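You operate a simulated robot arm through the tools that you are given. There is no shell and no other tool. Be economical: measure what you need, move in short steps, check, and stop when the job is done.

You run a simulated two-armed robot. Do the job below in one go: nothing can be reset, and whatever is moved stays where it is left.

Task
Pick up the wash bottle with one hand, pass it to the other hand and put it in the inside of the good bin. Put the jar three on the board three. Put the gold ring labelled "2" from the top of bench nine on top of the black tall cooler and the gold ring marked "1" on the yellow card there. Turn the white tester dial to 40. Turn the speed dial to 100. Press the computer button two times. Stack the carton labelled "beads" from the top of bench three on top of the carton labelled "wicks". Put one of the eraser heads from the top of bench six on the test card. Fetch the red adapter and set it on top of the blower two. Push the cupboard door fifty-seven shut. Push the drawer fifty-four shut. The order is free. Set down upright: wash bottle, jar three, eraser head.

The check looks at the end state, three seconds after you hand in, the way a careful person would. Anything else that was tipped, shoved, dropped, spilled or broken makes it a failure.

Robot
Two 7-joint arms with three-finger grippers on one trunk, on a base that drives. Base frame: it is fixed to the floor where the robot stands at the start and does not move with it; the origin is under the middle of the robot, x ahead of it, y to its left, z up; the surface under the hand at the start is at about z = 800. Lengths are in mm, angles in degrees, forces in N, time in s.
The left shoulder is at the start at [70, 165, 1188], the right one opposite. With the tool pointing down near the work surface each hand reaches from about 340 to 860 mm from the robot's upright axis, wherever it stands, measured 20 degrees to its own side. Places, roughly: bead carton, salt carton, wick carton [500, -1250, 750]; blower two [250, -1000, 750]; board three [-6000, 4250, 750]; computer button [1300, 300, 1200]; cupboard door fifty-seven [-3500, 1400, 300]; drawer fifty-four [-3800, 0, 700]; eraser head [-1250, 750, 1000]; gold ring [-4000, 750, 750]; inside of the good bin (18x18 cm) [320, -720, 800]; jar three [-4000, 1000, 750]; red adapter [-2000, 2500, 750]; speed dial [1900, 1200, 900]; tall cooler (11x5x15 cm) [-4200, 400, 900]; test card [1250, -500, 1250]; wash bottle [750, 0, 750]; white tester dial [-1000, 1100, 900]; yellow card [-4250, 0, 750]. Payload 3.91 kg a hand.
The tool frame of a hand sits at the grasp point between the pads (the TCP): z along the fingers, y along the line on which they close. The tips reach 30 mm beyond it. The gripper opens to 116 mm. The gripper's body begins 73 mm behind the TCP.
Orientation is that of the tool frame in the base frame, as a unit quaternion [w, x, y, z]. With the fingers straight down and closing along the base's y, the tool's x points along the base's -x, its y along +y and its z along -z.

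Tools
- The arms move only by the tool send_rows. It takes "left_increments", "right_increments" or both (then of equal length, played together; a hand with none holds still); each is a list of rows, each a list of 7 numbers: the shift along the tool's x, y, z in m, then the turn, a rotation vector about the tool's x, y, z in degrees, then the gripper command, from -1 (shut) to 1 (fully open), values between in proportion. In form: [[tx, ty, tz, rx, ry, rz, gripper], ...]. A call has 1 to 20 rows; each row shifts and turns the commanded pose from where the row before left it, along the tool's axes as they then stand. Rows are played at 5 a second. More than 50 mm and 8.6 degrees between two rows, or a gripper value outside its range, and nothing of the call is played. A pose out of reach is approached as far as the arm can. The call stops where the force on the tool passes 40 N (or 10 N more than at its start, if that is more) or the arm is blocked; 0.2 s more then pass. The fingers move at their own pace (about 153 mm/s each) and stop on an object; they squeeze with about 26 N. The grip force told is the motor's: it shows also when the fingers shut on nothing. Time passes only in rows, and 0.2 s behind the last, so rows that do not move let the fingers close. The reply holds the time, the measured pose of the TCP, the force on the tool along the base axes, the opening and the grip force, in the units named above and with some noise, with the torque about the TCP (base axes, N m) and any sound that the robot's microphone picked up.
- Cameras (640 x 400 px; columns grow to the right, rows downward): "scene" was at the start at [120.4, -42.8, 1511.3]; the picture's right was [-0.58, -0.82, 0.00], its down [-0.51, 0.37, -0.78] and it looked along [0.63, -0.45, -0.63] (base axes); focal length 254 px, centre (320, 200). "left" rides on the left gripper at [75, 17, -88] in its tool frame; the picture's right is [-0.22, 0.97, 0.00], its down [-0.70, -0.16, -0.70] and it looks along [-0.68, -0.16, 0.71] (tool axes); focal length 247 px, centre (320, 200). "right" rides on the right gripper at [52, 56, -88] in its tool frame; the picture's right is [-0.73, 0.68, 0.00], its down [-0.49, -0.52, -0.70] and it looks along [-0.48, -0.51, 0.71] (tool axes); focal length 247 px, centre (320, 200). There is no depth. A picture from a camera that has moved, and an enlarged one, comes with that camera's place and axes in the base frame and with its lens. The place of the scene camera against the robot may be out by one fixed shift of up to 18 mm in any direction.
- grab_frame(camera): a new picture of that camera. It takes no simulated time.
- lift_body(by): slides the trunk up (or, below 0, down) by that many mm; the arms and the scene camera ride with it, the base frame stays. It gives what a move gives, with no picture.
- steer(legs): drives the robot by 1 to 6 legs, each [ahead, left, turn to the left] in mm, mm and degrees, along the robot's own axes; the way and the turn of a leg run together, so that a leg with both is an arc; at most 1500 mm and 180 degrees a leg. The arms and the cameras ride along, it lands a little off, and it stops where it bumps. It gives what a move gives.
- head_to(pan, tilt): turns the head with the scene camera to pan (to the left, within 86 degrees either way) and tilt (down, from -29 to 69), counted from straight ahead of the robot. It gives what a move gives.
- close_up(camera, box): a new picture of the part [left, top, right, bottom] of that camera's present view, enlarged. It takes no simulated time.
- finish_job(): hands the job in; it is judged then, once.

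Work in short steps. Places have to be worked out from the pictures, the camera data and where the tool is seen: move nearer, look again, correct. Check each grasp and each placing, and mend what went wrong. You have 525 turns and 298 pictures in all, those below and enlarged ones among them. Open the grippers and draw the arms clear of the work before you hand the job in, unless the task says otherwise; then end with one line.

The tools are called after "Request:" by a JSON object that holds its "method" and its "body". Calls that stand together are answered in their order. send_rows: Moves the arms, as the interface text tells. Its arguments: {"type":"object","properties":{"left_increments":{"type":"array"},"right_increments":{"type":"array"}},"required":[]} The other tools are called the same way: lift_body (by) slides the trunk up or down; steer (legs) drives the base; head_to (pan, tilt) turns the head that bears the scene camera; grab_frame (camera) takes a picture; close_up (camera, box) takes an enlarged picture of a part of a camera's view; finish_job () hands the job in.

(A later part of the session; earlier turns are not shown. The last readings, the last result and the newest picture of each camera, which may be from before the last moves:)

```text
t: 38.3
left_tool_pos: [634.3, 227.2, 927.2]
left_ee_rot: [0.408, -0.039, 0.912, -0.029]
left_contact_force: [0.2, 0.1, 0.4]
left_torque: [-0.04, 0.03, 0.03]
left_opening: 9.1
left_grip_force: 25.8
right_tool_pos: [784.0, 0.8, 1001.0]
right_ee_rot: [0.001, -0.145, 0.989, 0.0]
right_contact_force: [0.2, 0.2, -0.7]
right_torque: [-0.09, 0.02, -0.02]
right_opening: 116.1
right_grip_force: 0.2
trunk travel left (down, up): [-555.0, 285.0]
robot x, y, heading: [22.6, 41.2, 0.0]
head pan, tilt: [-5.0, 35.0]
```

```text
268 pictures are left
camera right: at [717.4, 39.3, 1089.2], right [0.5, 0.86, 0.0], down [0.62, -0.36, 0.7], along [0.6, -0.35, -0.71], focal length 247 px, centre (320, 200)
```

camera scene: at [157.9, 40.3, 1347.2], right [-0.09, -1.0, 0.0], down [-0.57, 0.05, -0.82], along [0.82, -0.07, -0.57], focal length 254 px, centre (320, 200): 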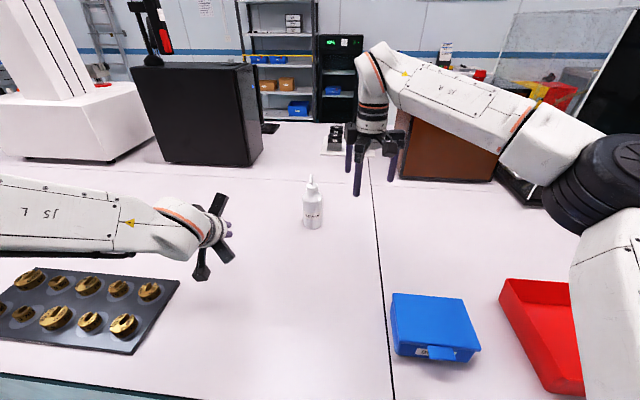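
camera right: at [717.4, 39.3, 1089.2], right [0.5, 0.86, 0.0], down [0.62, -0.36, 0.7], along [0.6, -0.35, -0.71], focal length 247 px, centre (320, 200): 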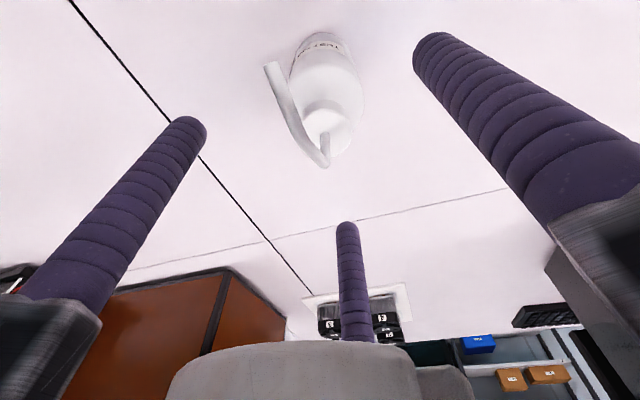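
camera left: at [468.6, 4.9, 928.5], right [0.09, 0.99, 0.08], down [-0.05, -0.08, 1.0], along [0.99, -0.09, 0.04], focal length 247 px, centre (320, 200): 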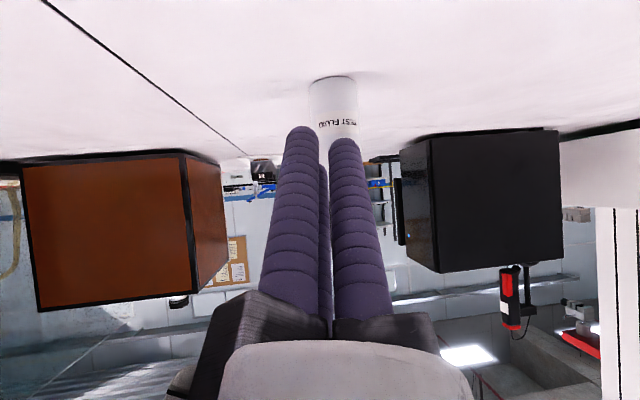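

The hand is within 5 mm of the cap axis. I'll apply the small correction, go down to TCP z≈949 and close.

Request:
{"method": "send_rows", "body": {"right_increments": [[0.001, 0.004, 0.026, 0, 0, 0, 1], [0, 0, 0.026, 0, 0, 0, 1], [0, 0, 0, 0, 0, 0, 1]]}}

Request:
{"method": "grab_frame", "body": {"camera": "right"}}

Request:
{"method": "close_up", "body": {"camera": "scene", "box": [240, 120, 420, 240]}}

```text
t: 39.1
left_tool_pos: [634.1, 226.3, 926.0]
left_ee_rot: [0.407, -0.039, 0.912, -0.029]
left_contact_force: [-0.3, 0.7, 0.6]
left_torque: [0.01, 0.03, 0.0]
left_opening: 9.2
left_grip_force: 26.0
right_tool_pos: [783.0, 5.0, 947.1]
right_ee_rot: [0.0, -0.146, 0.989, 0.001]
right_contact_force: [-0.4, -0.1, 0.2]
right_torque: [0.04, -0.01, 0.05]
right_opening: 116.1
right_grip_force: 0.1
trunk travel left (down, up): [-555.0, 285.0]
robot x, y, heading: [22.0, 39.2, -0.2]
head pan, tilt: [-5.0, 35.0]
```

```text
267 pictures are left
camera right: at [715.7, 42.1, 1037.1], right [0.5, 0.86, 0.0], down [0.62, -0.36, 0.7], along [0.6, -0.35, -0.71], focal length 247 px, centre (320, 200)
```

right: 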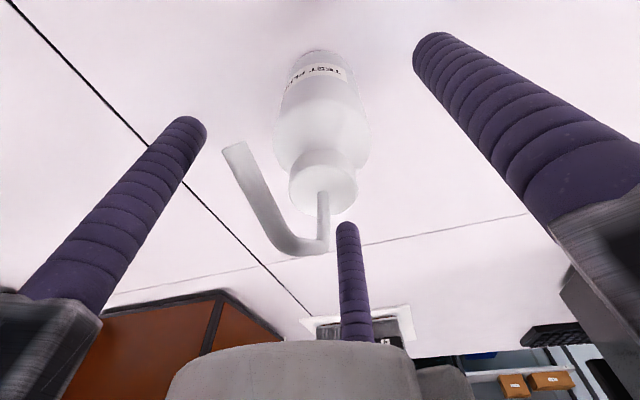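

```text
3.33 times, centred on (330, 180) of scene
camera zoom: at [158.5, 41.7, 1347.2], right [-0.09, -1.0, 0.0], down [-0.57, 0.05, -0.82], along [0.82, -0.07, -0.57], focal length 845 px, centre (287, 267)
```

zoom: 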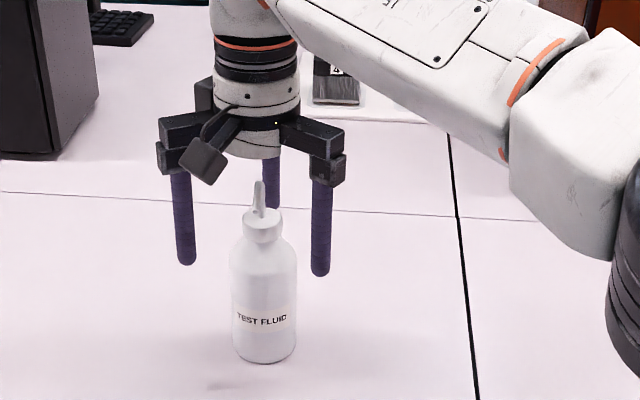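

The cap top sits right at the TCP point and the spout lies between two fingers. I'll close on the cap.

Request:
{"method": "send_rows", "body": {"right_increments": [[0, 0, 0, 0, 0, 0, 0], [0, 0, 0, 0, 0, 0, -0.5], [0, 0, 0, 0, 0, 0, -1], [0, 0, 0, 0, 0, 0, -1], [0, 0, 0, 0, 0, 0, -1]]}}

Request:
{"method": "grab_frame", "body": {"camera": "right"}}

```text
t: 40.3
left_tool_pos: [634.1, 227.5, 928.0]
left_ee_rot: [0.407, -0.039, 0.912, -0.028]
left_contact_force: [-0.4, 0.0, 0.5]
left_torque: [-0.07, 0.0, 0.01]
left_opening: 9.2
left_grip_force: 26.4
right_tool_pos: [781.8, 3.2, 948.9]
right_ee_rot: [0.0, -0.147, 0.989, 0.001]
right_contact_force: [1.8, -0.9, 8.3]
right_torque: [-0.03, -0.09, -0.01]
right_opening: 35.2
right_grip_force: 26.0
trunk travel left (down, up): [-555.0, 285.0]
robot x, y, heading: [18.3, 43.0, -0.1]
head pan, tilt: [-5.0, 35.0]
```

```text
265 pictures are left
camera right: at [715.4, 42.0, 1038.0], right [0.5, 0.86, 0.0], down [0.62, -0.36, 0.7], along [0.61, -0.35, -0.71], focal length 247 px, centre (320, 200)
```

right: 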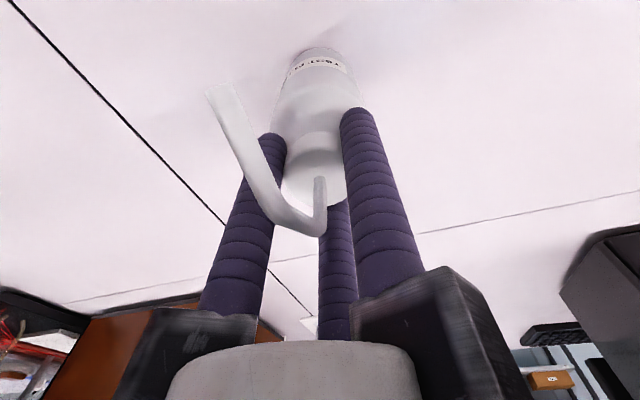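

The cap is held (35 mm). A 45° side grasp doesn't suit three fingers on the body, so I'll lift the bottle slightly and test whether the left hand can point fully horizontal.

Request:
{"method": "send_rows", "body": {"right_increments": [[0, 0, -0.01, 0, 0, 0, -1], [0, 0, -0.015, 0, 0, 0, -1], [0, 0, -0.015, 0, 0, 0, -1], [0, 0, 0, 0, 0, 0, -1], [0, 0, 0, 0, 0, 0, -1], [0, 0, 0, 0, 0, 0, -1]], "left_increments": [[0, 0, 0, 0, -8, 0, -1], [0, 0, 0, 0, -8, 0, -1], [0, 0, 0, 0, -8, 0, -1], [0, 0, 0, 0, -8, 0, -1], [0, 0, 0, 0, -8, 0, -1], [0, 0, 0, 0, 0, 0, -1]]}}

Request:
{"method": "grab_frame", "body": {"camera": "scene"}}

```text
t: 41.7
left_tool_pos: [634.5, 227.3, 927.0]
left_ee_rot: [0.695, -0.048, 0.717, -0.013]
left_contact_force: [0.1, 0.2, 0.7]
left_torque: [0.0, 0.01, 0.0]
left_opening: 9.2
left_grip_force: 25.8
right_tool_pos: [780.9, 2.8, 989.1]
right_ee_rot: [0.001, -0.146, 0.989, 0.0]
right_contact_force: [-0.5, -0.8, -1.8]
right_torque: [-0.02, 0.01, -0.02]
right_opening: 35.5
right_grip_force: 25.8
trunk travel left (down, up): [-555.0, 285.0]
robot x, y, heading: [18.5, 45.6, -0.1]
head pan, tilt: [-5.0, 35.0]
```

```text
264 pictures are left
camera scene: at [158.5, 41.2, 1347.2], right [-0.09, -1.0, 0.0], down [-0.57, 0.05, -0.82], along [0.82, -0.07, -0.57], focal length 254 px, centre (320, 200)
```

scene: 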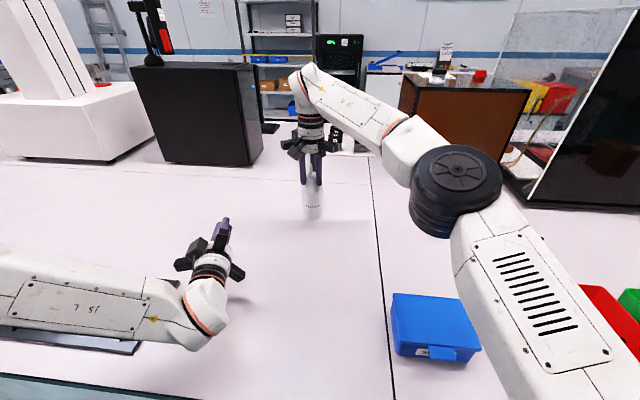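

The left hand can point horizontally, and the bottle is lifted cleanly. I'll bring the bottle back and up a little with the right hand, and open and align the left hand behind it.

Request:
{"method": "send_rows", "body": {"right_increments": [[0.0115, 0.0093, -0.008, 0, 0, 0, -1], [0.0115, 0.0093, -0.008, 0, 0, 0, -1], [0.0115, 0.0093, -0.007, 0, 0, 0, -1], [0, 0, 0, 0, 0, 0, -1], [0, 0, 0, 0, 0, 0, -1], [0, 0, 0, 0, 0, 0, -1], [0, 0, 0, 0, 0, 0, -1]], "left_increments": [[0.01, 0, -0.01, 0, 0, 4.9, 1], [0.006, -0.044, 0, 0, 0, 0, 1], [0.005, -0.044, 0, 0, 0, 0, 1], [0, -0.044, 0, 0, 0, 0, 1], [0, -0.044, 0, 0, 0, 0, 1], [0, -0.044, 0, 0, 0, 0, 1], [0, 0, 0, 0, 0, 0, 1]]}}

Request:
{"method": "grab_frame", "body": {"camera": "left"}}

Request:
{"method": "grab_frame", "body": {"camera": "scene"}}

```text
t: 43.3
left_tool_pos: [634.9, 6.2, 905.4]
left_ee_rot: [0.695, -0.017, 0.719, 0.017]
left_contact_force: [-0.6, -0.8, 0.7]
left_torque: [-0.03, 0.0, -0.02]
left_opening: 116.0
left_grip_force: 0.0
right_tool_pos: [741.1, 21.6, 1011.1]
right_ee_rot: [0.0, -0.148, 0.989, -0.001]
right_contact_force: [0.5, 0.8, -2.6]
right_torque: [-0.02, -0.04, 0.02]
right_opening: 35.3
right_grip_force: 25.9
trunk travel left (down, up): [-555.0, 285.0]
robot x, y, heading: [22.3, 45.4, 0.0]
head pan, tilt: [-5.0, 35.0]
```

```text
263 pictures are left
camera left: at [543.1, 20.1, 832.8], right [-0.04, 0.97, 0.22], down [-0.67, -0.19, 0.72], along [0.74, -0.12, 0.66], focal length 247 px, centre (320, 200)
```

left: 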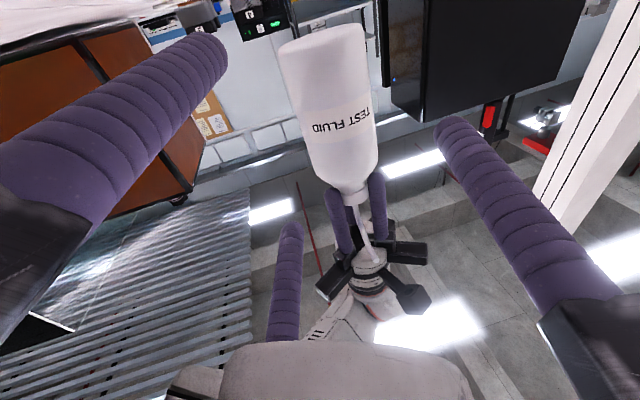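

```text
262 pictures are left
camera scene: at [159.2, 43.0, 1347.1], right [-0.09, -1.0, 0.0], down [-0.57, 0.05, -0.82], along [0.82, -0.07, -0.57], focal length 254 px, centre (320, 200)
```

scene: 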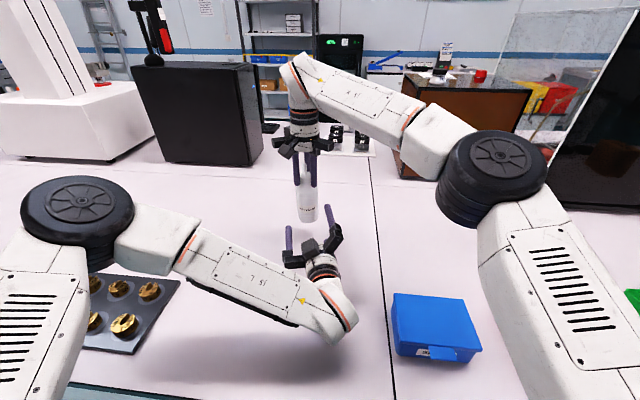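

The two hands line up well. I'll move the left hand forward so the body lies between its fingers, then close gently.

Request:
{"method": "send_rows", "body": {"left_increments": [[0, 0, 0.034, 0, 0, 0, 1], [0, 0, 0.034, 0, 0, 0, 1], [0, 0, 0.034, 0, 0, 0, 1], [0, 0, 0, 0, 0, 0, 0.7], [0, 0, 0, 0, 0, 0, 0.6], [0, 0, 0, 0, 0, 0, -1], [0, 0, 0, 0, 0, 0, -1], [0, 0, 0, 0, 0, 0, -1], [0, 0, 0, 0, 0, 0, -1]]}}

Request:
{"method": "grab_frame", "body": {"camera": "left"}}

Request:
{"method": "close_up", "body": {"camera": "scene", "box": [220, 80, 400, 290]}}

```text
t: 45.3
left_tool_pos: [735.3, 8.6, 903.0]
left_ee_rot: [0.696, -0.014, 0.718, 0.016]
left_contact_force: [8.0, -17.8, 9.5]
left_torque: [1.76, 0.55, -0.13]
left_opening: 85.9
left_grip_force: 25.6
right_tool_pos: [739.7, 20.9, 1010.0]
right_ee_rot: [-0.002, -0.146, 0.989, 0.001]
right_contact_force: [-6.9, 16.8, -10.9]
right_torque: [0.25, 0.2, -0.04]
right_opening: 34.7
right_grip_force: 26.2
trunk travel left (down, up): [-555.0, 285.0]
robot x, y, heading: [18.6, 43.9, 0.1]
head pan, tilt: [-5.0, 35.0]
```

```text
261 pictures are left
camera left: at [643.9, 23.7, 830.4], right [-0.04, 0.97, 0.23], down [-0.67, -0.19, 0.72], along [0.74, -0.13, 0.66], focal length 247 px, centre (320, 200)
```

left: 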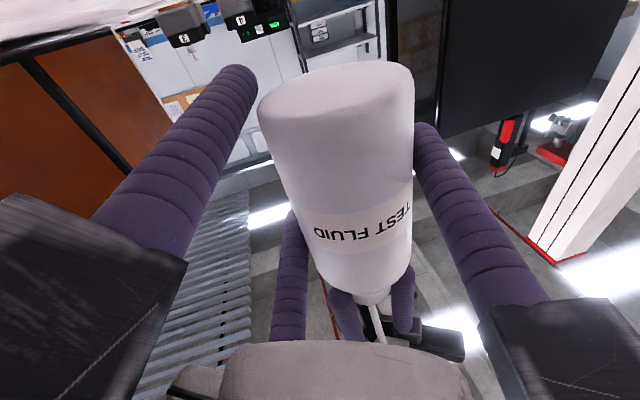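

```text
1.90 times, centred on (310, 185) of scene
camera zoom: at [159.2, 41.5, 1347.1], right [-0.09, -1.0, 0.0], down [-0.57, 0.05, -0.82], along [0.82, -0.07, -0.57], focal length 483 px, centre (339, 229)
```

zoom: 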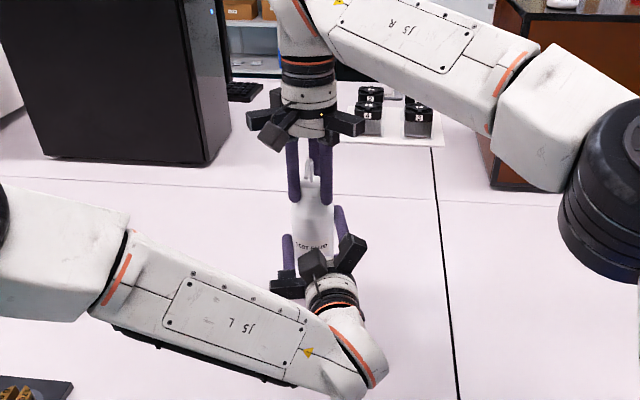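

The left hand has the body (86 mm, as calculated for the three fingers). The right hand now opens partly so the left alone carries the bottle.

Request:
{"method": "send_rows", "body": {"right_increments": [[0, 0, 0, 0, 0, 0, 0.3], [0, 0, 0, 0, 0, 0, 0.3], [0, 0, 0, 0, 0, 0, 0.3], [0, 0, 0, 0, 0, 0, 0.3], [0, 0, 0, 0, 0, 0, 0.3]]}}

Request:
{"method": "grab_frame", "body": {"camera": "right"}}

Request:
{"method": "close_up", "body": {"camera": "scene", "box": [260, 100, 380, 220]}}

```text
t: 46.5
left_tool_pos: [735.2, 10.1, 901.9]
left_ee_rot: [0.695, -0.016, 0.719, 0.016]
left_contact_force: [-0.5, -0.6, -2.2]
left_torque: [-0.04, 0.02, 0.01]
left_opening: 83.6
left_grip_force: 25.9
right_tool_pos: [740.1, 19.9, 1010.1]
right_ee_rot: [0.0, -0.147, 0.989, 0.002]
right_contact_force: [-0.8, 0.8, -0.9]
right_torque: [0.0, 0.02, 0.0]
right_opening: 75.4
right_grip_force: 0.0
trunk travel left (down, up): [-555.0, 285.0]
robot x, y, heading: [21.1, 41.5, 0.1]
head pan, tilt: [-5.0, 35.0]
```

```text
259 pictures are left
camera right: at [674.1, 57.7, 1100.0], right [0.5, 0.86, 0.0], down [0.62, -0.36, 0.7], along [0.6, -0.35, -0.72], focal length 247 px, centre (320, 200)
```

right: 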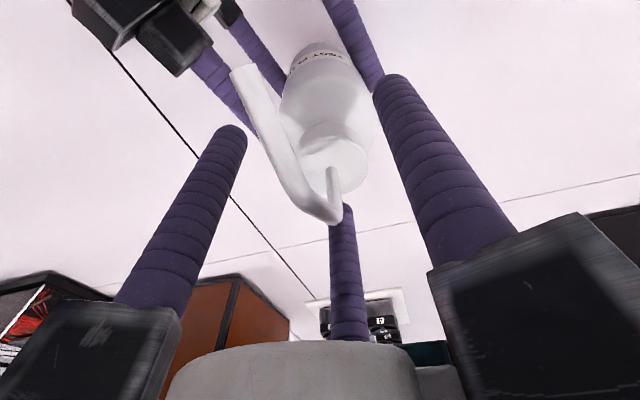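

```text
3.33 times, centred on (320, 160) of scene
camera zoom: at [159.2, 41.5, 1347.1], right [-0.09, -1.0, 0.0], down [-0.57, 0.05, -0.82], along [0.82, -0.07, -0.57], focal length 845 px, centre (320, 333)
```

zoom: 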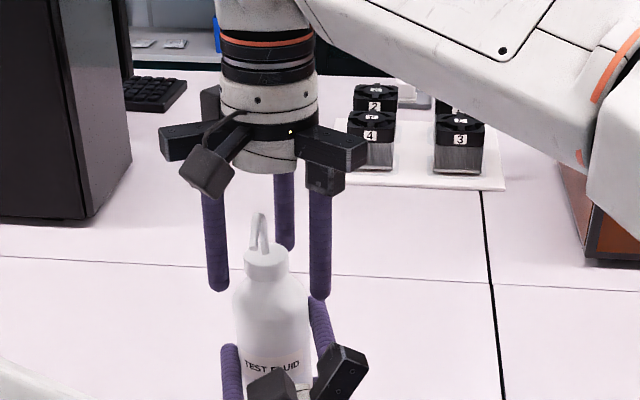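

The left hand alone holds the bottle now, so the mid-air pass has happened. To end with the left hand on the cap from above, the right takes the cap again, the left lets go, and the right sets it down.

Request:
{"method": "send_rows", "body": {"right_increments": [[0, 0, 0, 0, 0, 0, -0.3], [0, 0, 0, 0, 0, 0, -1], [0, 0, 0, 0, 0, 0, -1], [0, 0, 0, 0, 0, 0, -1], [0, 0, 0, 0, 0, 0, -1]]}}

Request:
{"method": "send_rows", "body": {"left_increments": [[0, 0, 0, 0, 0, 0, 1], [0, 0, 0, 0, 0, 0, 1], [0, 0, 0, 0, 0, 0, 1], [0, 0, -0.04, 0, 0, 0, 1], [0, 0, -0.045, 0, 0, 0, 1], [0, 0, -0.045, 0, 0, 0, 1]]}}

Request:
{"method": "close_up", "body": {"camera": "scene", "box": [220, 80, 400, 290]}}

```text
t: 47.7
left_tool_pos: [733.9, 8.9, 902.2]
left_ee_rot: [0.695, -0.013, 0.719, 0.016]
left_contact_force: [7.6, -37.3, -6.4]
left_torque: [3.72, 0.69, -0.31]
left_opening: 83.3
left_grip_force: 26.0
right_tool_pos: [738.3, 22.1, 1011.6]
right_ee_rot: [-0.002, -0.149, 0.989, 0.002]
right_contact_force: [-6.7, 37.9, 4.2]
right_torque: [0.35, 0.14, 0.03]
right_opening: 35.3
right_grip_force: 26.1
trunk travel left (down, up): [-555.0, 285.0]
robot x, y, heading: [20.7, 44.2, -0.1]
head pan, tilt: [-5.0, 35.0]
```

```text
t: 49.1
left_tool_pos: [607.5, 6.8, 905.5]
left_ee_rot: [0.695, -0.017, 0.719, 0.017]
left_contact_force: [0.3, -0.5, 1.0]
left_torque: [0.0, 0.03, 0.01]
left_opening: 116.2
left_grip_force: 0.0
right_tool_pos: [740.6, 20.5, 1011.2]
right_ee_rot: [0.0, -0.146, 0.989, 0.0]
right_contact_force: [0.4, 0.1, 0.8]
right_torque: [-0.04, 0.0, 0.03]
right_opening: 34.9
right_grip_force: 25.7
trunk travel left (down, up): [-555.0, 285.0]
robot x, y, heading: [19.4, 45.3, 0.0]
head pan, tilt: [-5.0, 35.0]
```

```text
1.90 times, centred on (310, 185) of scene
camera zoom: at [159.8, 42.9, 1347.0], right [-0.09, -1.0, 0.0], down [-0.57, 0.05, -0.82], along [0.82, -0.07, -0.57], focal length 483 px, centre (339, 229)
```

zoom: 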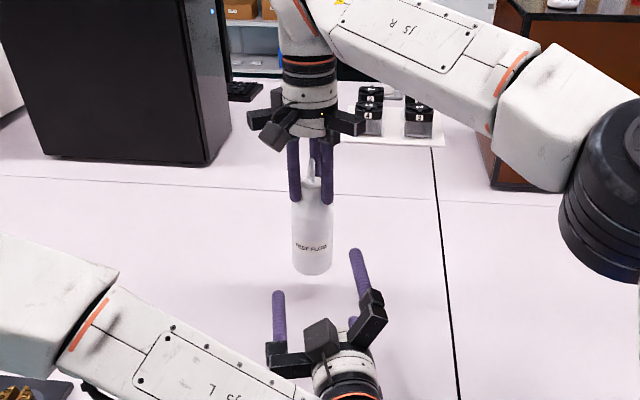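

The right hand holds it upright alone. I'll lower it to the bench (about 62 mm).

Request:
{"method": "send_rows", "body": {"right_increments": [[0, 0, 0.018, 0, 0, 0, -1], [0, 0, 0.018, 0, 0, 0, -1], [0, 0, 0.018, 0, 0, 0, -1], [0, 0, 0.004, 0, 0, 0, -1], [0, 0, 0, 0, 0, 0, -1]]}}

Request:
{"method": "close_up", "body": {"camera": "scene", "box": [260, 150, 380, 270]}}

```text
t: 50.3
left_tool_pos: [607.8, 4.7, 904.9]
left_ee_rot: [0.695, -0.016, 0.719, 0.017]
left_contact_force: [-0.1, -0.9, 0.1]
left_torque: [-0.02, -0.02, 0.02]
left_opening: 116.0
left_grip_force: 0.1
right_tool_pos: [741.1, 19.9, 953.1]
right_ee_rot: [0.0, -0.147, 0.989, 0.001]
right_contact_force: [-1.2, 0.8, 0.4]
right_torque: [-0.02, 0.0, -0.02]
right_opening: 35.1
right_grip_force: 26.1
trunk travel left (down, up): [-555.0, 285.0]
robot x, y, heading: [19.3, 42.9, 0.2]
head pan, tilt: [-5.0, 35.0]
```

```text
3.33 times, centred on (320, 210) of scene
camera zoom: at [159.3, 41.5, 1347.1], right [-0.09, -1.0, 0.0], down [-0.57, 0.05, -0.82], along [0.82, -0.07, -0.57], focal length 845 px, centre (320, 167)
```

zoom: 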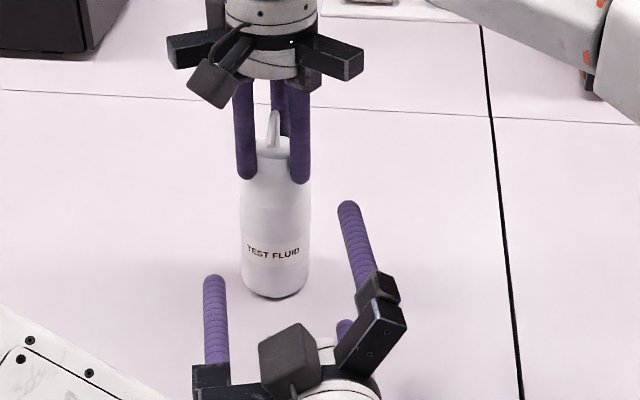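

Almost down. I'll lower in 1.5 mm steps until the force shows contact.

Request:
{"method": "send_rows", "body": {"right_increments": [[0, 0, 0.0015, 0, 0, 0, -1], [0, 0, 0.0015, 0, 0, 0, -1], [0, 0, 0.0015, 0, 0, 0, -1], [0, 0, 0, 0, 0, 0, -1]]}}

```text
t: 51.3
left_tool_pos: [605.7, 5.2, 905.7]
left_ee_rot: [0.695, -0.016, 0.719, 0.017]
left_contact_force: [0.7, 0.1, 0.4]
left_torque: [0.01, 0.02, -0.01]
left_opening: 116.0
left_grip_force: 0.0
right_tool_pos: [739.8, 20.2, 951.4]
right_ee_rot: [0.002, -0.146, 0.989, 0.001]
right_contact_force: [3.1, 1.6, 16.5]
right_torque: [-0.01, -0.3, 0.04]
right_opening: 34.9
right_grip_force: 26.2
trunk travel left (down, up): [-555.0, 285.0]
robot x, y, heading: [20.1, 41.7, 0.1]
head pan, tilt: [-5.0, 35.0]
```

Contact shows 16 N, so the bottle stands. I'll open the right hand and raise the trunk to lift straight off it.

Request:
{"method": "send_rows", "body": {"right_increments": [[0, 0, 0, 0, 0, 0, 0], [0, 0, 0, 0, 0, 0, 1], [0, 0, 0, 0, 0, 0, 1], [0, 0, 0, 0, 0, 0, 1]]}}

Request:
{"method": "lift_body", "body": {"by": 150}}

Request:
{"method": "grab_frame", "body": {"camera": "right"}}

```text
t: 52.3
left_tool_pos: [606.1, 5.0, 905.6]
left_ee_rot: [0.695, -0.016, 0.719, 0.017]
left_contact_force: [0.5, 0.1, 0.6]
left_torque: [-0.05, -0.03, 0.0]
left_opening: 115.9
left_grip_force: 0.2
right_tool_pos: [741.8, 21.3, 949.0]
right_ee_rot: [-0.001, -0.146, 0.989, 0.002]
right_contact_force: [0.2, -0.2, 0.0]
right_torque: [0.03, 0.01, 0.01]
right_opening: 116.0
right_grip_force: 0.0
trunk travel left (down, up): [-555.0, 285.0]
robot x, y, heading: [24.5, 41.9, 0.1]
head pan, tilt: [-5.0, 35.0]
```

```text
t: 54.1
left_tool_pos: [606.6, 5.5, 1055.2]
left_ee_rot: [0.694, -0.015, 0.719, 0.016]
left_contact_force: [0.0, 0.0, -0.6]
left_torque: [0.02, -0.04, 0.03]
left_opening: 116.1
left_grip_force: 0.0
right_tool_pos: [741.0, 22.1, 1098.1]
right_ee_rot: [0.0, -0.146, 0.989, 0.001]
right_contact_force: [0.7, 0.3, -0.1]
right_torque: [0.05, 0.0, 0.04]
right_opening: 116.1
right_grip_force: 0.0
trunk travel left (down, up): [-705.0, 135.0]
robot x, y, heading: [22.2, 42.7, -0.0]
head pan, tilt: [-5.0, 35.0]
```

```text
255 pictures are left
camera right: at [674.7, 58.2, 1187.4], right [0.5, 0.86, 0.0], down [0.62, -0.36, 0.7], along [0.6, -0.35, -0.72], focal length 247 px, centre (320, 200)
```

right: 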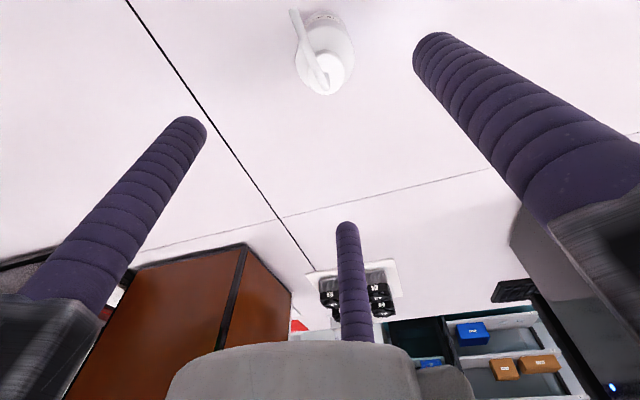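

The bottle stands upright at about (741, 20). I'll move the right hand away to the right, and turn the left hand to point down with a yaw that clears the spout.

Request:
{"method": "send_rows", "body": {"right_increments": [[0.0123, -0.041, 0, 0, 0, 0, 1], [0.0123, -0.041, 0, 0, 0, 0, 1], [0.0123, -0.041, 0, 0, 0, 0, 1], [0.0123, -0.041, 0, 0, 0, 0, 1], [0.0123, -0.041, 0, 0, 0, 0, 1], [0.0123, -0.041, 0, 0, 0, 0, 1], [0.0123, -0.041, 0, 0, 0, 0, 1], [0.0416, -0.0143, 0, 0, 0, 0, 1], [0.0416, -0.0143, 0, 0, 0, 0, 1], [0.0416, -0.0143, 0, 0, 0, 0, 1], [0.0416, -0.0143, 0, 0, 0, 0, 1], [0.0416, -0.0143, 0, 0, 0, 0, 1], [0.0416, -0.0143, 0, 0, 0, 0, 1], [0.0416, -0.0143, 0, 0, 0, 0, 1], [0, 0, 0, 0, 0, 0, 1]], "left_increments": [[0, 0, 0, 0, 0, 0, 1], [0, 0, 0, 0, 0, 0, 1], [0, 0, 0, 0, 0, 0, 1], [0, 0, 0, -0.99, 7.96, -1.05, 1], [0, 0, 0, -0.99, 7.96, -1.05, 1], [0, 0, 0, -0.99, 7.96, -1.05, 1], [0, 0, 0, -0.99, 7.96, -1.05, 1], [0, 0, 0, -0.99, 7.96, -1.05, 1], [0, 0, 0, -0.99, 7.96, -1.05, 1], [0, 0, 0, -0.99, 7.96, -1.05, 1], [0, 0, 0, -0.99, 7.96, -1.05, 1], [0, 0, 0, -0.99, 7.96, -1.05, 1], [0, 0, 0, -0.99, 7.96, -1.05, 1], [0, 0, 0, -0.99, 7.96, -1.05, 1], [0, 0, 0, 0, 0, 0, 1]]}}

Request:
{"method": "grab_frame", "body": {"camera": "left"}}

```text
t: 57.3
left_tool_pos: [607.4, 5.8, 1056.1]
left_ee_rot: [-0.001, -0.146, 0.989, -0.002]
left_contact_force: [0.4, 0.1, -0.1]
left_torque: [-0.05, 0.0, 0.04]
left_opening: 116.0
left_grip_force: 0.0
right_tool_pos: [491.5, -457.3, 1098.5]
right_ee_rot: [0.0, -0.148, 0.989, 0.001]
right_contact_force: [0.5, 0.8, -0.1]
right_torque: [-0.03, 0.02, 0.04]
right_opening: 116.0
right_grip_force: 0.2
trunk travel left (down, up): [-705.0, 135.0]
robot x, y, heading: [19.5, 47.1, -0.0]
head pan, tilt: [-5.0, 35.0]
```

```text
254 pictures are left
camera left: at [530.7, 1.7, 1143.7], right [-0.07, 1.0, 0.0], down [0.71, 0.05, 0.7], along [0.7, 0.05, -0.71], focal length 247 px, centre (320, 200)
```

left: 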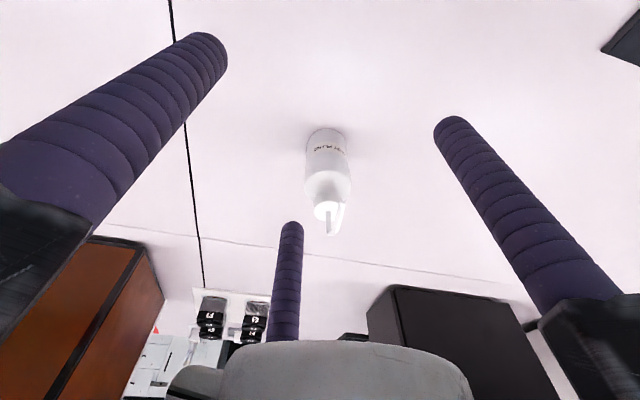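

The left hand is pointing down and sees the cap at about (742, 23). I'll move over it and descend part-way.

Request:
{"method": "send_rows", "body": {"left_increments": [[-0.0442, -0.008, 0, 0, 0, 0, 1], [-0.0442, -0.008, 0, 0, 0, 0, 1], [-0.0442, -0.008, 0, 0, 0, 0, 1], [0, 0, 0.02, 0, 0, 0, 1], [0, 0, 0.02, 0, 0, 0, 1], [0, 0, 0, 0, 0, 0, 1]]}}

Request:
{"method": "grab_frame", "body": {"camera": "left"}}

```text
t: 58.7
left_tool_pos: [740.3, 19.6, 1015.7]
left_ee_rot: [0.0, -0.147, 0.989, 0.0]
left_contact_force: [1.1, -0.7, 0.4]
left_torque: [0.01, 0.01, 0.02]
left_opening: 116.1
left_grip_force: 0.1
right_tool_pos: [490.7, -459.5, 1098.9]
right_ee_rot: [-0.001, -0.146, 0.989, 0.001]
right_contact_force: [-0.9, -0.7, -0.2]
right_torque: [-0.03, -0.01, -0.02]
right_opening: 116.2
right_grip_force: 0.1
trunk travel left (down, up): [-705.0, 135.0]
robot x, y, heading: [14.1, 42.3, 0.2]
head pan, tilt: [-5.0, 35.0]
```

```text
253 pictures are left
camera left: at [663.8, 15.6, 1103.8], right [-0.07, 1.0, 0.0], down [0.71, 0.05, 0.7], along [0.7, 0.05, -0.71], focal length 247 px, centre (320, 200)
```

left: 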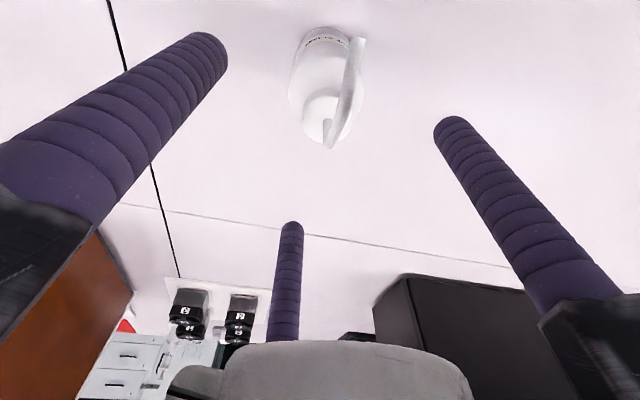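

Aligned to within 5 mm. I'll descend to cap height and close.

Request:
{"method": "send_rows", "body": {"left_increments": [[0.001, 0.003, 0.022, 0, 0, 0, 1], [0, 0, 0.022, 0, 0, 0, 1], [0, 0, 0.022, 0, 0, 0, 1], [0, 0, 0, 0, 0, 0, 0], [0, 0, 0, 0, 0, 0, -1], [0, 0, 0, 0, 0, 0, -1], [0, 0, 0, 0, 0, 0, -1], [0, 0, 0, 0, 0, 0, -1]]}}

Request:
{"method": "grab_frame", "body": {"camera": "left"}}

```text
t: 60.5
left_tool_pos: [738.4, 23.0, 949.5]
left_ee_rot: [0.0, -0.148, 0.989, -0.001]
left_contact_force: [1.4, 0.7, 0.9]
left_torque: [0.03, -0.04, 0.0]
left_opening: 34.6
left_grip_force: 25.5
right_tool_pos: [491.7, -457.5, 1098.7]
right_ee_rot: [0.0, -0.146, 0.989, 0.002]
right_contact_force: [0.3, 0.0, 1.0]
right_torque: [0.0, 0.01, -0.04]
right_opening: 116.1
right_grip_force: 0.1
trunk travel left (down, up): [-705.0, 135.0]
robot x, y, heading: [21.5, 42.4, -0.3]
head pan, tilt: [-5.0, 35.0]
```

```text
252 pictures are left
camera left: at [662.2, 18.6, 1037.1], right [-0.07, 1.0, 0.0], down [0.71, 0.05, 0.7], along [0.7, 0.05, -0.71], focal length 247 px, centre (320, 200)
```

left: 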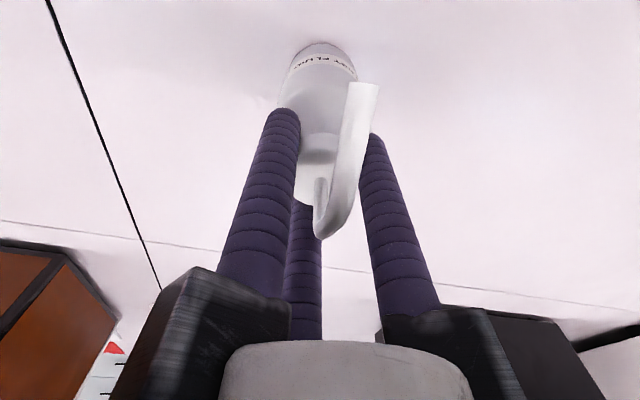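

Cap held by the left hand (34.6 mm). I'll lift, draw both hands in near the body, and check the bottle before driving to the bins.

Request:
{"method": "send_rows", "body": {"left_increments": [[0, 0, -0.02, 0, 0, 0, -1], [0, 0, -0.05, 0, 0, 0, -1], [0, 0, -0.05, 0, 0, 0, -1], [0.0324, 0.03, 0, 0, 0, 0, -1], [0.0324, 0.03, 0, 0, 0, 0, -1], [0.0324, 0.03, 0, 0, 0, 0, -1], [0.0324, 0.03, 0, 0, 0, 0, -1], [0.0324, 0.03, 0, 0, 0, 0, -1], [0.0324, 0.03, 0, 0, 0, 0, -1]], "right_increments": [[0, 0, 0, 0, 0, 0, 1], [0, 0, 0, 0, 0, 0, 1], [0, 0, 0, 0, 0, 0, 1], [-0.004, 0.042, 0, 0, 0, 0, 1], [-0.004, 0.042, 0, 0, 0, 0, 1], [-0.004, 0.042, 0, 0, 0, 0, 1], [-0.004, 0.042, 0, 0, 0, 0, 1], [-0.004, 0.042, 0, 0, 0, 0, 1], [-0.004, 0.042, 0, 0, 0, 0, 1]]}}

Request:
{"method": "grab_frame", "body": {"camera": "scene"}}

```text
t: 62.7
left_tool_pos: [499.2, 137.9, 1068.0]
left_ee_rot: [0.0, -0.147, 0.989, 0.0]
left_contact_force: [-0.1, -0.6, -3.2]
left_torque: [0.0, 0.03, -0.02]
left_opening: 34.9
left_grip_force: 26.0
right_tool_pos: [446.7, -231.7, 1139.1]
right_ee_rot: [0.04, -0.127, 0.987, -0.086]
right_contact_force: [0.3, -0.6, 0.2]
right_torque: [0.04, 0.02, 0.0]
right_opening: 116.0
right_grip_force: 0.1
trunk travel left (down, up): [-705.0, 135.0]
robot x, y, heading: [17.6, 42.0, -0.0]
head pan, tilt: [-5.0, 35.0]
stopped in row 9 (right hand): the arm was blocked; the commanded pose is now the measured one
```

```text
251 pictures are left
camera scene: at [160.5, 39.9, 1496.9], right [-0.09, -1.0, 0.0], down [-0.57, 0.05, -0.82], along [0.82, -0.07, -0.57], focal length 254 px, centre (320, 200)
```

scene: 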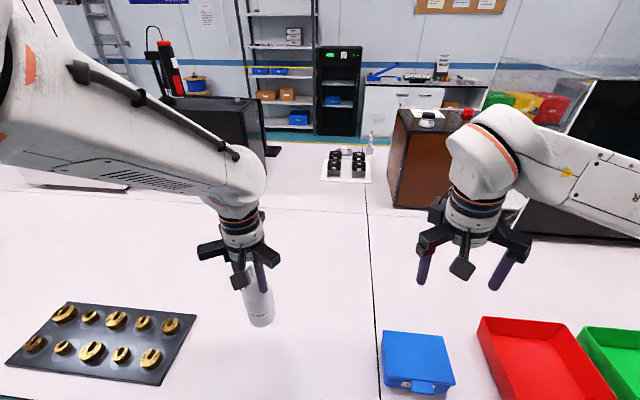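

Both hands are drawn in and the bottle hangs steady. I'll back off, align with the bench (13°), and drive along it toward the bins.

Request:
{"method": "steer", "body": {"legs": [[-80, 0, -13], [0, -1000, 0]]}}

Request:
{"method": "head_to", "body": {"pan": 10, "tilt": 45}}

Request:
{"method": "grab_frame", "body": {"camera": "scene"}}

```text
t: 68.7
left_tool_pos: [206.1, -937.3, 1070.0]
left_ee_rot: [-0.001, -0.037, 0.999, 0.0]
left_contact_force: [0.0, 0.3, -3.5]
left_torque: [0.0, -0.04, -0.03]
left_opening: 34.4
left_grip_force: 25.5
right_tool_pos: [71.6, -1286.2, 1139.7]
right_ee_rot: [0.031, -0.015, 0.995, -0.09]
right_contact_force: [-0.1, -0.1, 0.7]
right_torque: [0.02, -0.01, 0.02]
right_opening: 116.1
right_grip_force: 0.2
trunk travel left (down, up): [-705.0, 135.0]
robot x, y, heading: [-282.4, -923.7, -13.0]
head pan, tilt: [-5.0, 35.0]
```

```text
t: 69.4
left_tool_pos: [205.4, -938.4, 1068.9]
left_ee_rot: [-0.001, -0.036, 0.999, -0.002]
left_contact_force: [-0.5, 0.8, -1.8]
left_torque: [-0.01, -0.02, 0.0]
left_opening: 34.4
left_grip_force: 25.9
right_tool_pos: [71.1, -1286.6, 1139.2]
right_ee_rot: [0.031, -0.016, 0.995, -0.09]
right_contact_force: [-0.3, -0.4, 0.4]
right_torque: [0.03, 0.04, 0.02]
right_opening: 115.9
right_grip_force: 0.0
trunk travel left (down, up): [-705.0, 135.0]
robot x, y, heading: [-283.1, -924.7, -13.0]
head pan, tilt: [10.0, 45.0]
```

```text
250 pictures are left
camera scene: at [-151.0, -933.3, 1482.3], right [-0.05, -1.0, 0.0], down [-0.71, 0.04, -0.71], along [0.71, -0.04, -0.71], focal length 254 px, centre (320, 200)
```

scene: 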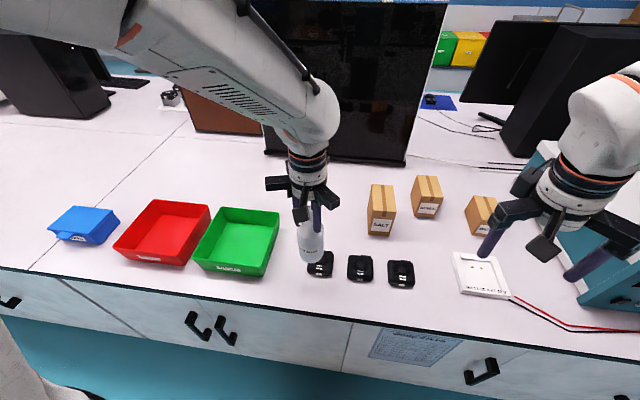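

The green bin is to the left of the hand, roughly at (330, -715). I'll move the bottle above it and look with the hand camera.

Request:
{"method": "send_rows", "body": {"left_increments": [[-0.0225, 0.0348, 0, 0, 0, 0, -1], [-0.0225, 0.0348, 0, 0, 0, 0, -1], [-0.0225, 0.0348, 0, 0, 0, 0, -1], [-0.0225, 0.0348, 0, 0, 0, 0, -1], [-0.0225, 0.0348, 0, 0, 0, 0, -1], [-0.0225, 0.0348, 0, 0, 0, 0, -1], [0, 0, 0, 0, 0, 0, -1]]}}

Request:
{"method": "grab_frame", "body": {"camera": "left"}}

Request:
{"method": "grab_frame", "body": {"camera": "scene"}}

```text
t: 71.0
left_tool_pos: [324.1, -719.0, 1068.9]
left_ee_rot: [0.0, -0.036, 0.999, 0.0]
left_contact_force: [0.3, -0.7, -1.8]
left_torque: [0.01, -0.05, -0.01]
left_opening: 34.6
left_grip_force: 26.2
right_tool_pos: [72.3, -1285.3, 1139.4]
right_ee_rot: [0.031, -0.015, 0.995, -0.09]
right_contact_force: [-0.1, 0.8, 0.7]
right_torque: [0.01, 0.0, 0.03]
right_opening: 116.1
right_grip_force: 0.1
trunk travel left (down, up): [-705.0, 135.0]
robot x, y, heading: [-281.4, -922.8, -13.0]
head pan, tilt: [10.0, 45.0]
```

```text
249 pictures are left
camera left: at [249.8, -706.7, 1156.3], right [0.15, 0.99, 0.0], down [0.71, -0.11, 0.7], along [0.69, -0.11, -0.71], focal length 247 px, centre (320, 200)
```

left: 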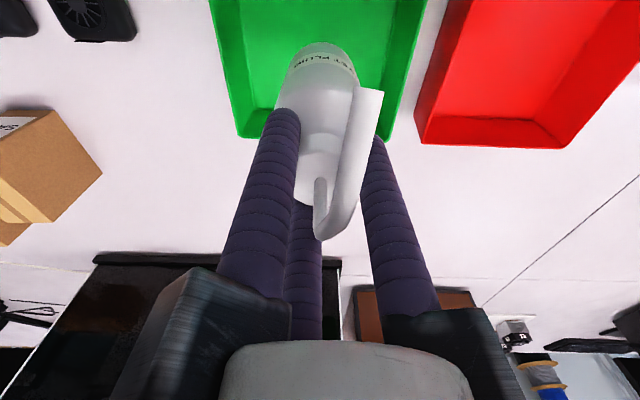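

```text
248 pictures are left
camera scene: at [-151.6, -933.8, 1482.3], right [-0.05, -1.0, 0.0], down [-0.71, 0.04, -0.71], along [0.71, -0.03, -0.71], focal length 254 px, centre (320, 200)
```

scene: 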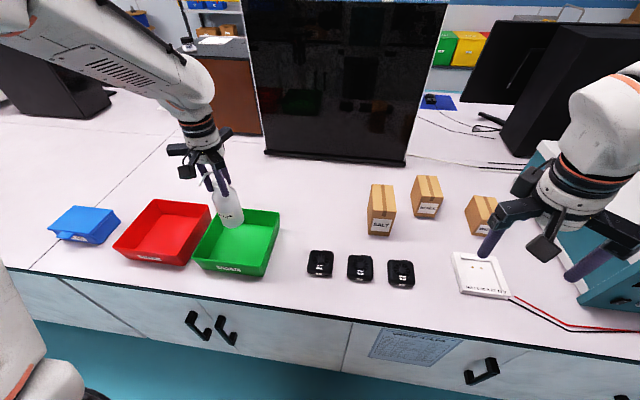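

The bin centre comes out at about (320, -725), so the bottle is already over it. I'll lower it to just above the bin floor.

Request:
{"method": "send_rows", "body": {"left_increments": [[0.003, -0.005, 0.035, 0, 0, 0, -1], [0, 0, 0.035, 0, 0, 0, -1], [0, 0, 0.03, 0, 0, 0, -1], [0, 0, 0.005, 0, 0, 0, -1], [0, 0, 0.002, 0, 0, 0, -1], [0, 0, 0.002, 0, 0, 0, -1], [0, 0, 0, 0, 0, 0, -1]]}}

Request:
{"method": "close_up", "body": {"camera": "scene", "box": [140, 100, 320, 300]}}

```text
t: 72.6
left_tool_pos: [322.1, -724.9, 959.3]
left_ee_rot: [0.0, -0.036, 0.999, 0.0]
left_contact_force: [0.1, -0.1, -1.8]
left_torque: [0.05, -0.02, 0.03]
left_opening: 34.5
left_grip_force: 26.0
right_tool_pos: [71.5, -1285.8, 1139.3]
right_ee_rot: [0.032, -0.016, 0.995, -0.09]
right_contact_force: [0.4, 0.0, -0.3]
right_torque: [0.01, 0.05, 0.03]
right_opening: 115.9
right_grip_force: 0.0
trunk travel left (down, up): [-705.0, 135.0]
robot x, y, heading: [-282.2, -923.0, -12.9]
head pan, tilt: [10.0, 45.0]
```

```text
2.00 times, centred on (230, 200) of scene
camera zoom: at [-151.2, -933.0, 1482.3], right [-0.05, -1.0, 0.0], down [-0.71, 0.04, -0.71], along [0.71, -0.04, -0.71], focal length 507 px, centre (500, 200)
```

zoom: 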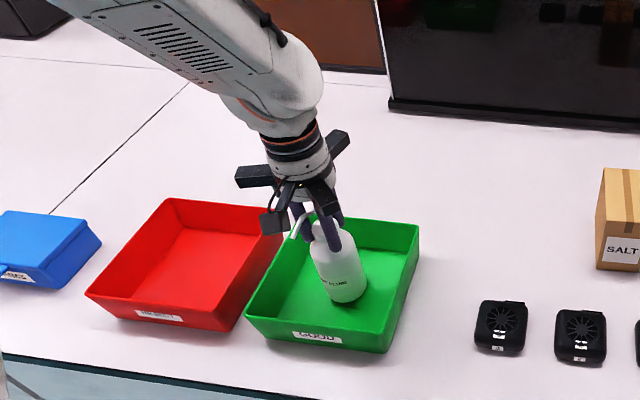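

Well placed over the floor. I'll step down until contact.

Request:
{"method": "send_rows", "body": {"left_increments": [[0, 0, 0.0015, 0, 0, 0, -1], [0, 0, 0.0015, 0, 0, 0, -1], [0, 0, 0.0015, 0, 0, 0, -1], [0, 0, 0, 0, 0, 0, -1]]}}

```text
t: 73.6
left_tool_pos: [323.2, -724.3, 955.2]
left_ee_rot: [0.0, -0.036, 0.999, -0.001]
left_contact_force: [1.2, -0.4, -2.3]
left_torque: [0.0, 0.0, -0.02]
left_opening: 34.4
left_grip_force: 25.9
right_tool_pos: [70.5, -1285.3, 1139.7]
right_ee_rot: [0.032, -0.015, 0.995, -0.09]
right_contact_force: [-0.3, -0.8, 0.7]
right_torque: [0.02, -0.02, 0.0]
right_opening: 116.3
right_grip_force: 0.1
trunk travel left (down, up): [-705.0, 135.0]
robot x, y, heading: [-282.4, -924.5, -12.9]
head pan, tilt: [10.0, 45.0]
```

No contact yet, so I'll continue in the same small steps.

Request:
{"method": "send_rows", "body": {"left_increments": [[0, 0, 0.0013, 0, 0, 0, -1], [0, 0, 0.0013, 0, 0, 0, -1], [0, 0, 0, 0, 0, 0, -1]]}}

```text
t: 74.4
left_tool_pos: [323.6, -724.8, 953.4]
left_ee_rot: [0.001, -0.035, 0.999, -0.001]
left_contact_force: [0.3, 0.9, 4.2]
left_torque: [0.07, 0.08, 0.04]
left_opening: 34.3
left_grip_force: 26.3
right_tool_pos: [71.7, -1286.6, 1140.0]
right_ee_rot: [0.031, -0.015, 0.995, -0.09]
right_contact_force: [0.3, -0.8, -0.6]
right_torque: [0.04, 0.03, 0.02]
right_opening: 116.0
right_grip_force: 0.0
trunk travel left (down, up): [-705.0, 135.0]
robot x, y, heading: [-279.9, -924.6, -13.0]
head pan, tilt: [10.0, 45.0]
```

Contact (force went from -2 to +4 N). I'll open and rise straight up.

Request:
{"method": "send_rows", "body": {"left_increments": [[0, 0, 0, 0, 0, 0, -0.3], [0, 0, 0, 0, 0, 0, 1], [0, 0, 0, 0, 0, 0, 1], [0, 0, 0, 0, 0, 0, 1], [0, 0, -0.04, 0, 0, 0, 1], [0, 0, -0.04, 0, 0, 0, 1], [0, 0, -0.04, 0, 0, 0, 1], [0, 0, 0, 0, 0, 0, 1]]}}

Request:
{"method": "close_up", "body": {"camera": "scene", "box": [140, 100, 320, 300]}}

Request:
{"method": "close_up", "body": {"camera": "scene", "box": [290, 160, 540, 320]}}

```text
t: 76.2
left_tool_pos: [324.6, -725.9, 1072.8]
left_ee_rot: [-0.001, -0.036, 0.999, -0.002]
left_contact_force: [0.2, 1.0, -0.1]
left_torque: [-0.03, 0.01, -0.02]
left_opening: 116.0
left_grip_force: 0.1
right_tool_pos: [71.8, -1284.7, 1139.4]
right_ee_rot: [0.03, -0.016, 0.995, -0.09]
right_contact_force: [0.0, 0.2, 0.5]
right_torque: [-0.02, 0.0, 0.01]
right_opening: 116.0
right_grip_force: 0.1
trunk travel left (down, up): [-705.0, 135.0]
robot x, y, heading: [-282.6, -927.7, -12.8]
head pan, tilt: [10.0, 45.0]
```

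```text
2.00 times, centred on (230, 200) of scene
camera zoom: at [-150.6, -932.9, 1482.2], right [-0.05, -1.0, 0.0], down [-0.71, 0.04, -0.71], along [0.71, -0.04, -0.71], focal length 507 px, centre (500, 200)
```

zoom: 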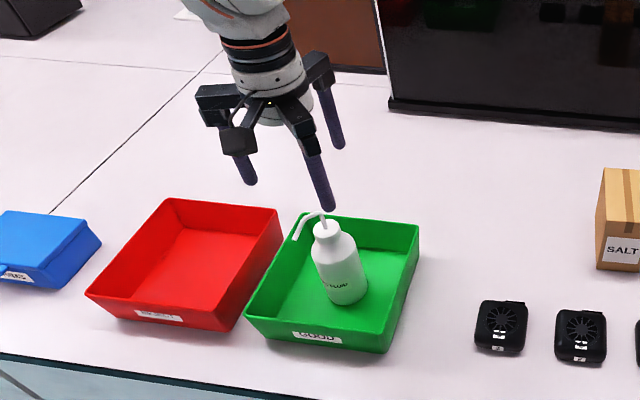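

```text
2.50 times, centred on (415, 240) of scene
camera zoom: at [-150.6, -932.9, 1482.2], right [-0.05, -1.0, 0.0], down [-0.71, 0.04, -0.71], along [0.71, -0.04, -0.71], focal length 634 px, centre (82, 100)
```

zoom: 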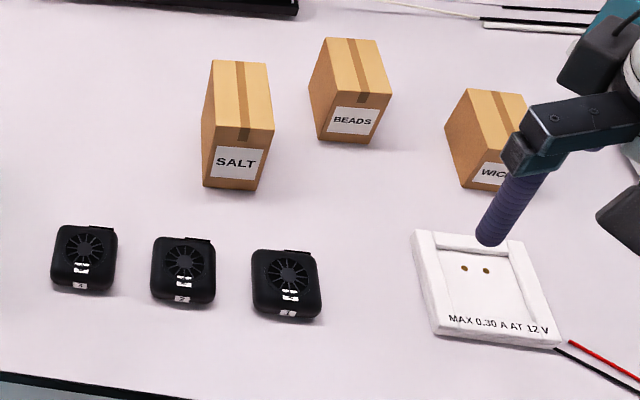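

The bottle stands upright in the good bin. Next are the cartons: BEADS onto WICKS, both beyond the blowers. I'll drive along the bench so the right arm can reach them.

Request:
{"method": "steer", "body": {"legs": [[50, -200, 0]]}}

Request:
{"method": "head_to", "body": {"pan": -15, "tilt": 45}}

Request:
{"method": "grab_frame", "body": {"camera": "scene"}}

Request:
{"method": "grab_frame", "body": {"camera": "right"}}

```text
t: 77.9
left_tool_pos: [327.2, -931.6, 1072.6]
left_ee_rot: [0.0, -0.035, 0.999, -0.001]
left_contact_force: [-0.4, -0.3, 0.2]
left_torque: [0.02, 0.0, 0.0]
left_opening: 116.1
left_grip_force: 0.2
right_tool_pos: [75.0, -1491.0, 1139.9]
right_ee_rot: [0.031, -0.016, 0.995, -0.09]
right_contact_force: [-0.6, -0.1, -0.8]
right_torque: [-0.01, 0.01, 0.01]
right_opening: 116.0
right_grip_force: 0.1
trunk travel left (down, up): [-705.0, 135.0]
robot x, y, heading: [-279.0, -1129.6, -12.9]
head pan, tilt: [10.0, 45.0]
```

```text
t: 78.8
left_tool_pos: [328.0, -931.3, 1072.5]
left_ee_rot: [0.0, -0.034, 0.999, -0.001]
left_contact_force: [-0.4, -0.3, 0.4]
left_torque: [-0.01, 0.01, 0.03]
left_opening: 115.7
left_grip_force: 0.1
right_tool_pos: [74.9, -1491.7, 1140.1]
right_ee_rot: [0.031, -0.015, 0.995, -0.09]
right_contact_force: [0.8, -0.3, -0.7]
right_torque: [0.0, 0.01, 0.0]
right_opening: 116.2
right_grip_force: 0.0
trunk travel left (down, up): [-705.0, 135.0]
robot x, y, heading: [-280.6, -1129.0, -12.8]
head pan, tilt: [-15.0, 45.0]
```

```text
244 pictures are left
camera scene: at [-156.4, -1172.5, 1482.3], right [-0.47, -0.88, 0.0], down [-0.62, 0.33, -0.71], along [0.62, -0.33, -0.71], focal length 254 px, centre (320, 200)
```

scene: 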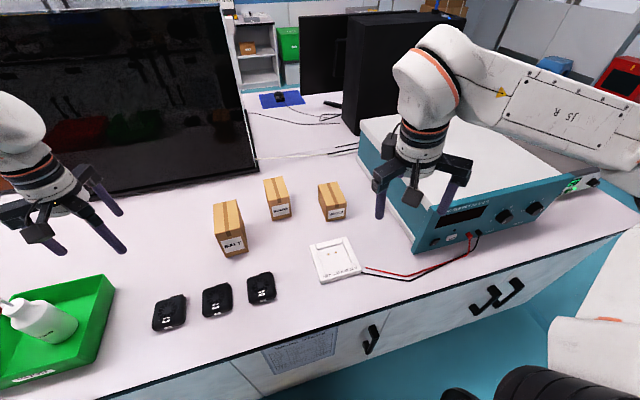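

```text
243 pictures are left
camera right: at [15.7, -1423.3, 1213.7], right [0.71, 0.7, -0.08], down [0.45, -0.37, 0.81], along [0.53, -0.61, -0.58], focal length 247 px, centre (320, 200)
```

right: 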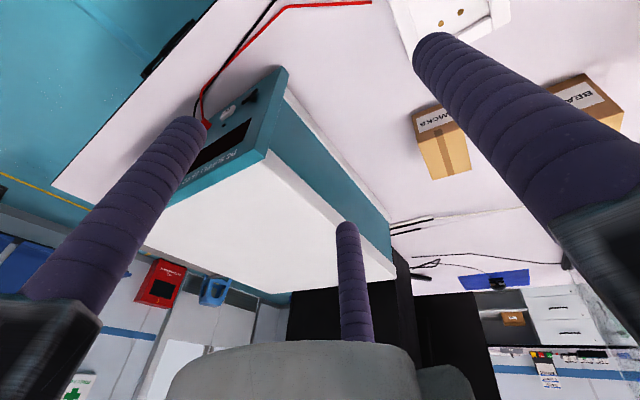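

The view of the cartons is clear now. I'll enlarge it to measure them.

Request:
{"method": "close_up", "body": {"camera": "scene", "box": [200, 160, 360, 260]}}

```text
4.00 times, centred on (280, 210) of scene
camera zoom: at [-156.4, -1172.5, 1482.3], right [-0.47, -0.88, 0.0], down [-0.62, 0.33, -0.71], along [0.62, -0.33, -0.71], focal length 1014 px, centre (480, 160)
```

zoom: 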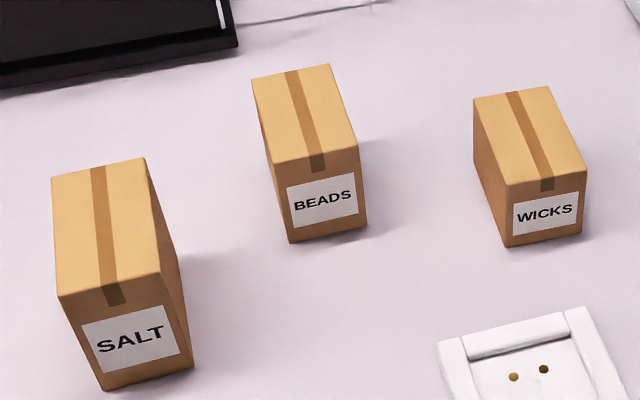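

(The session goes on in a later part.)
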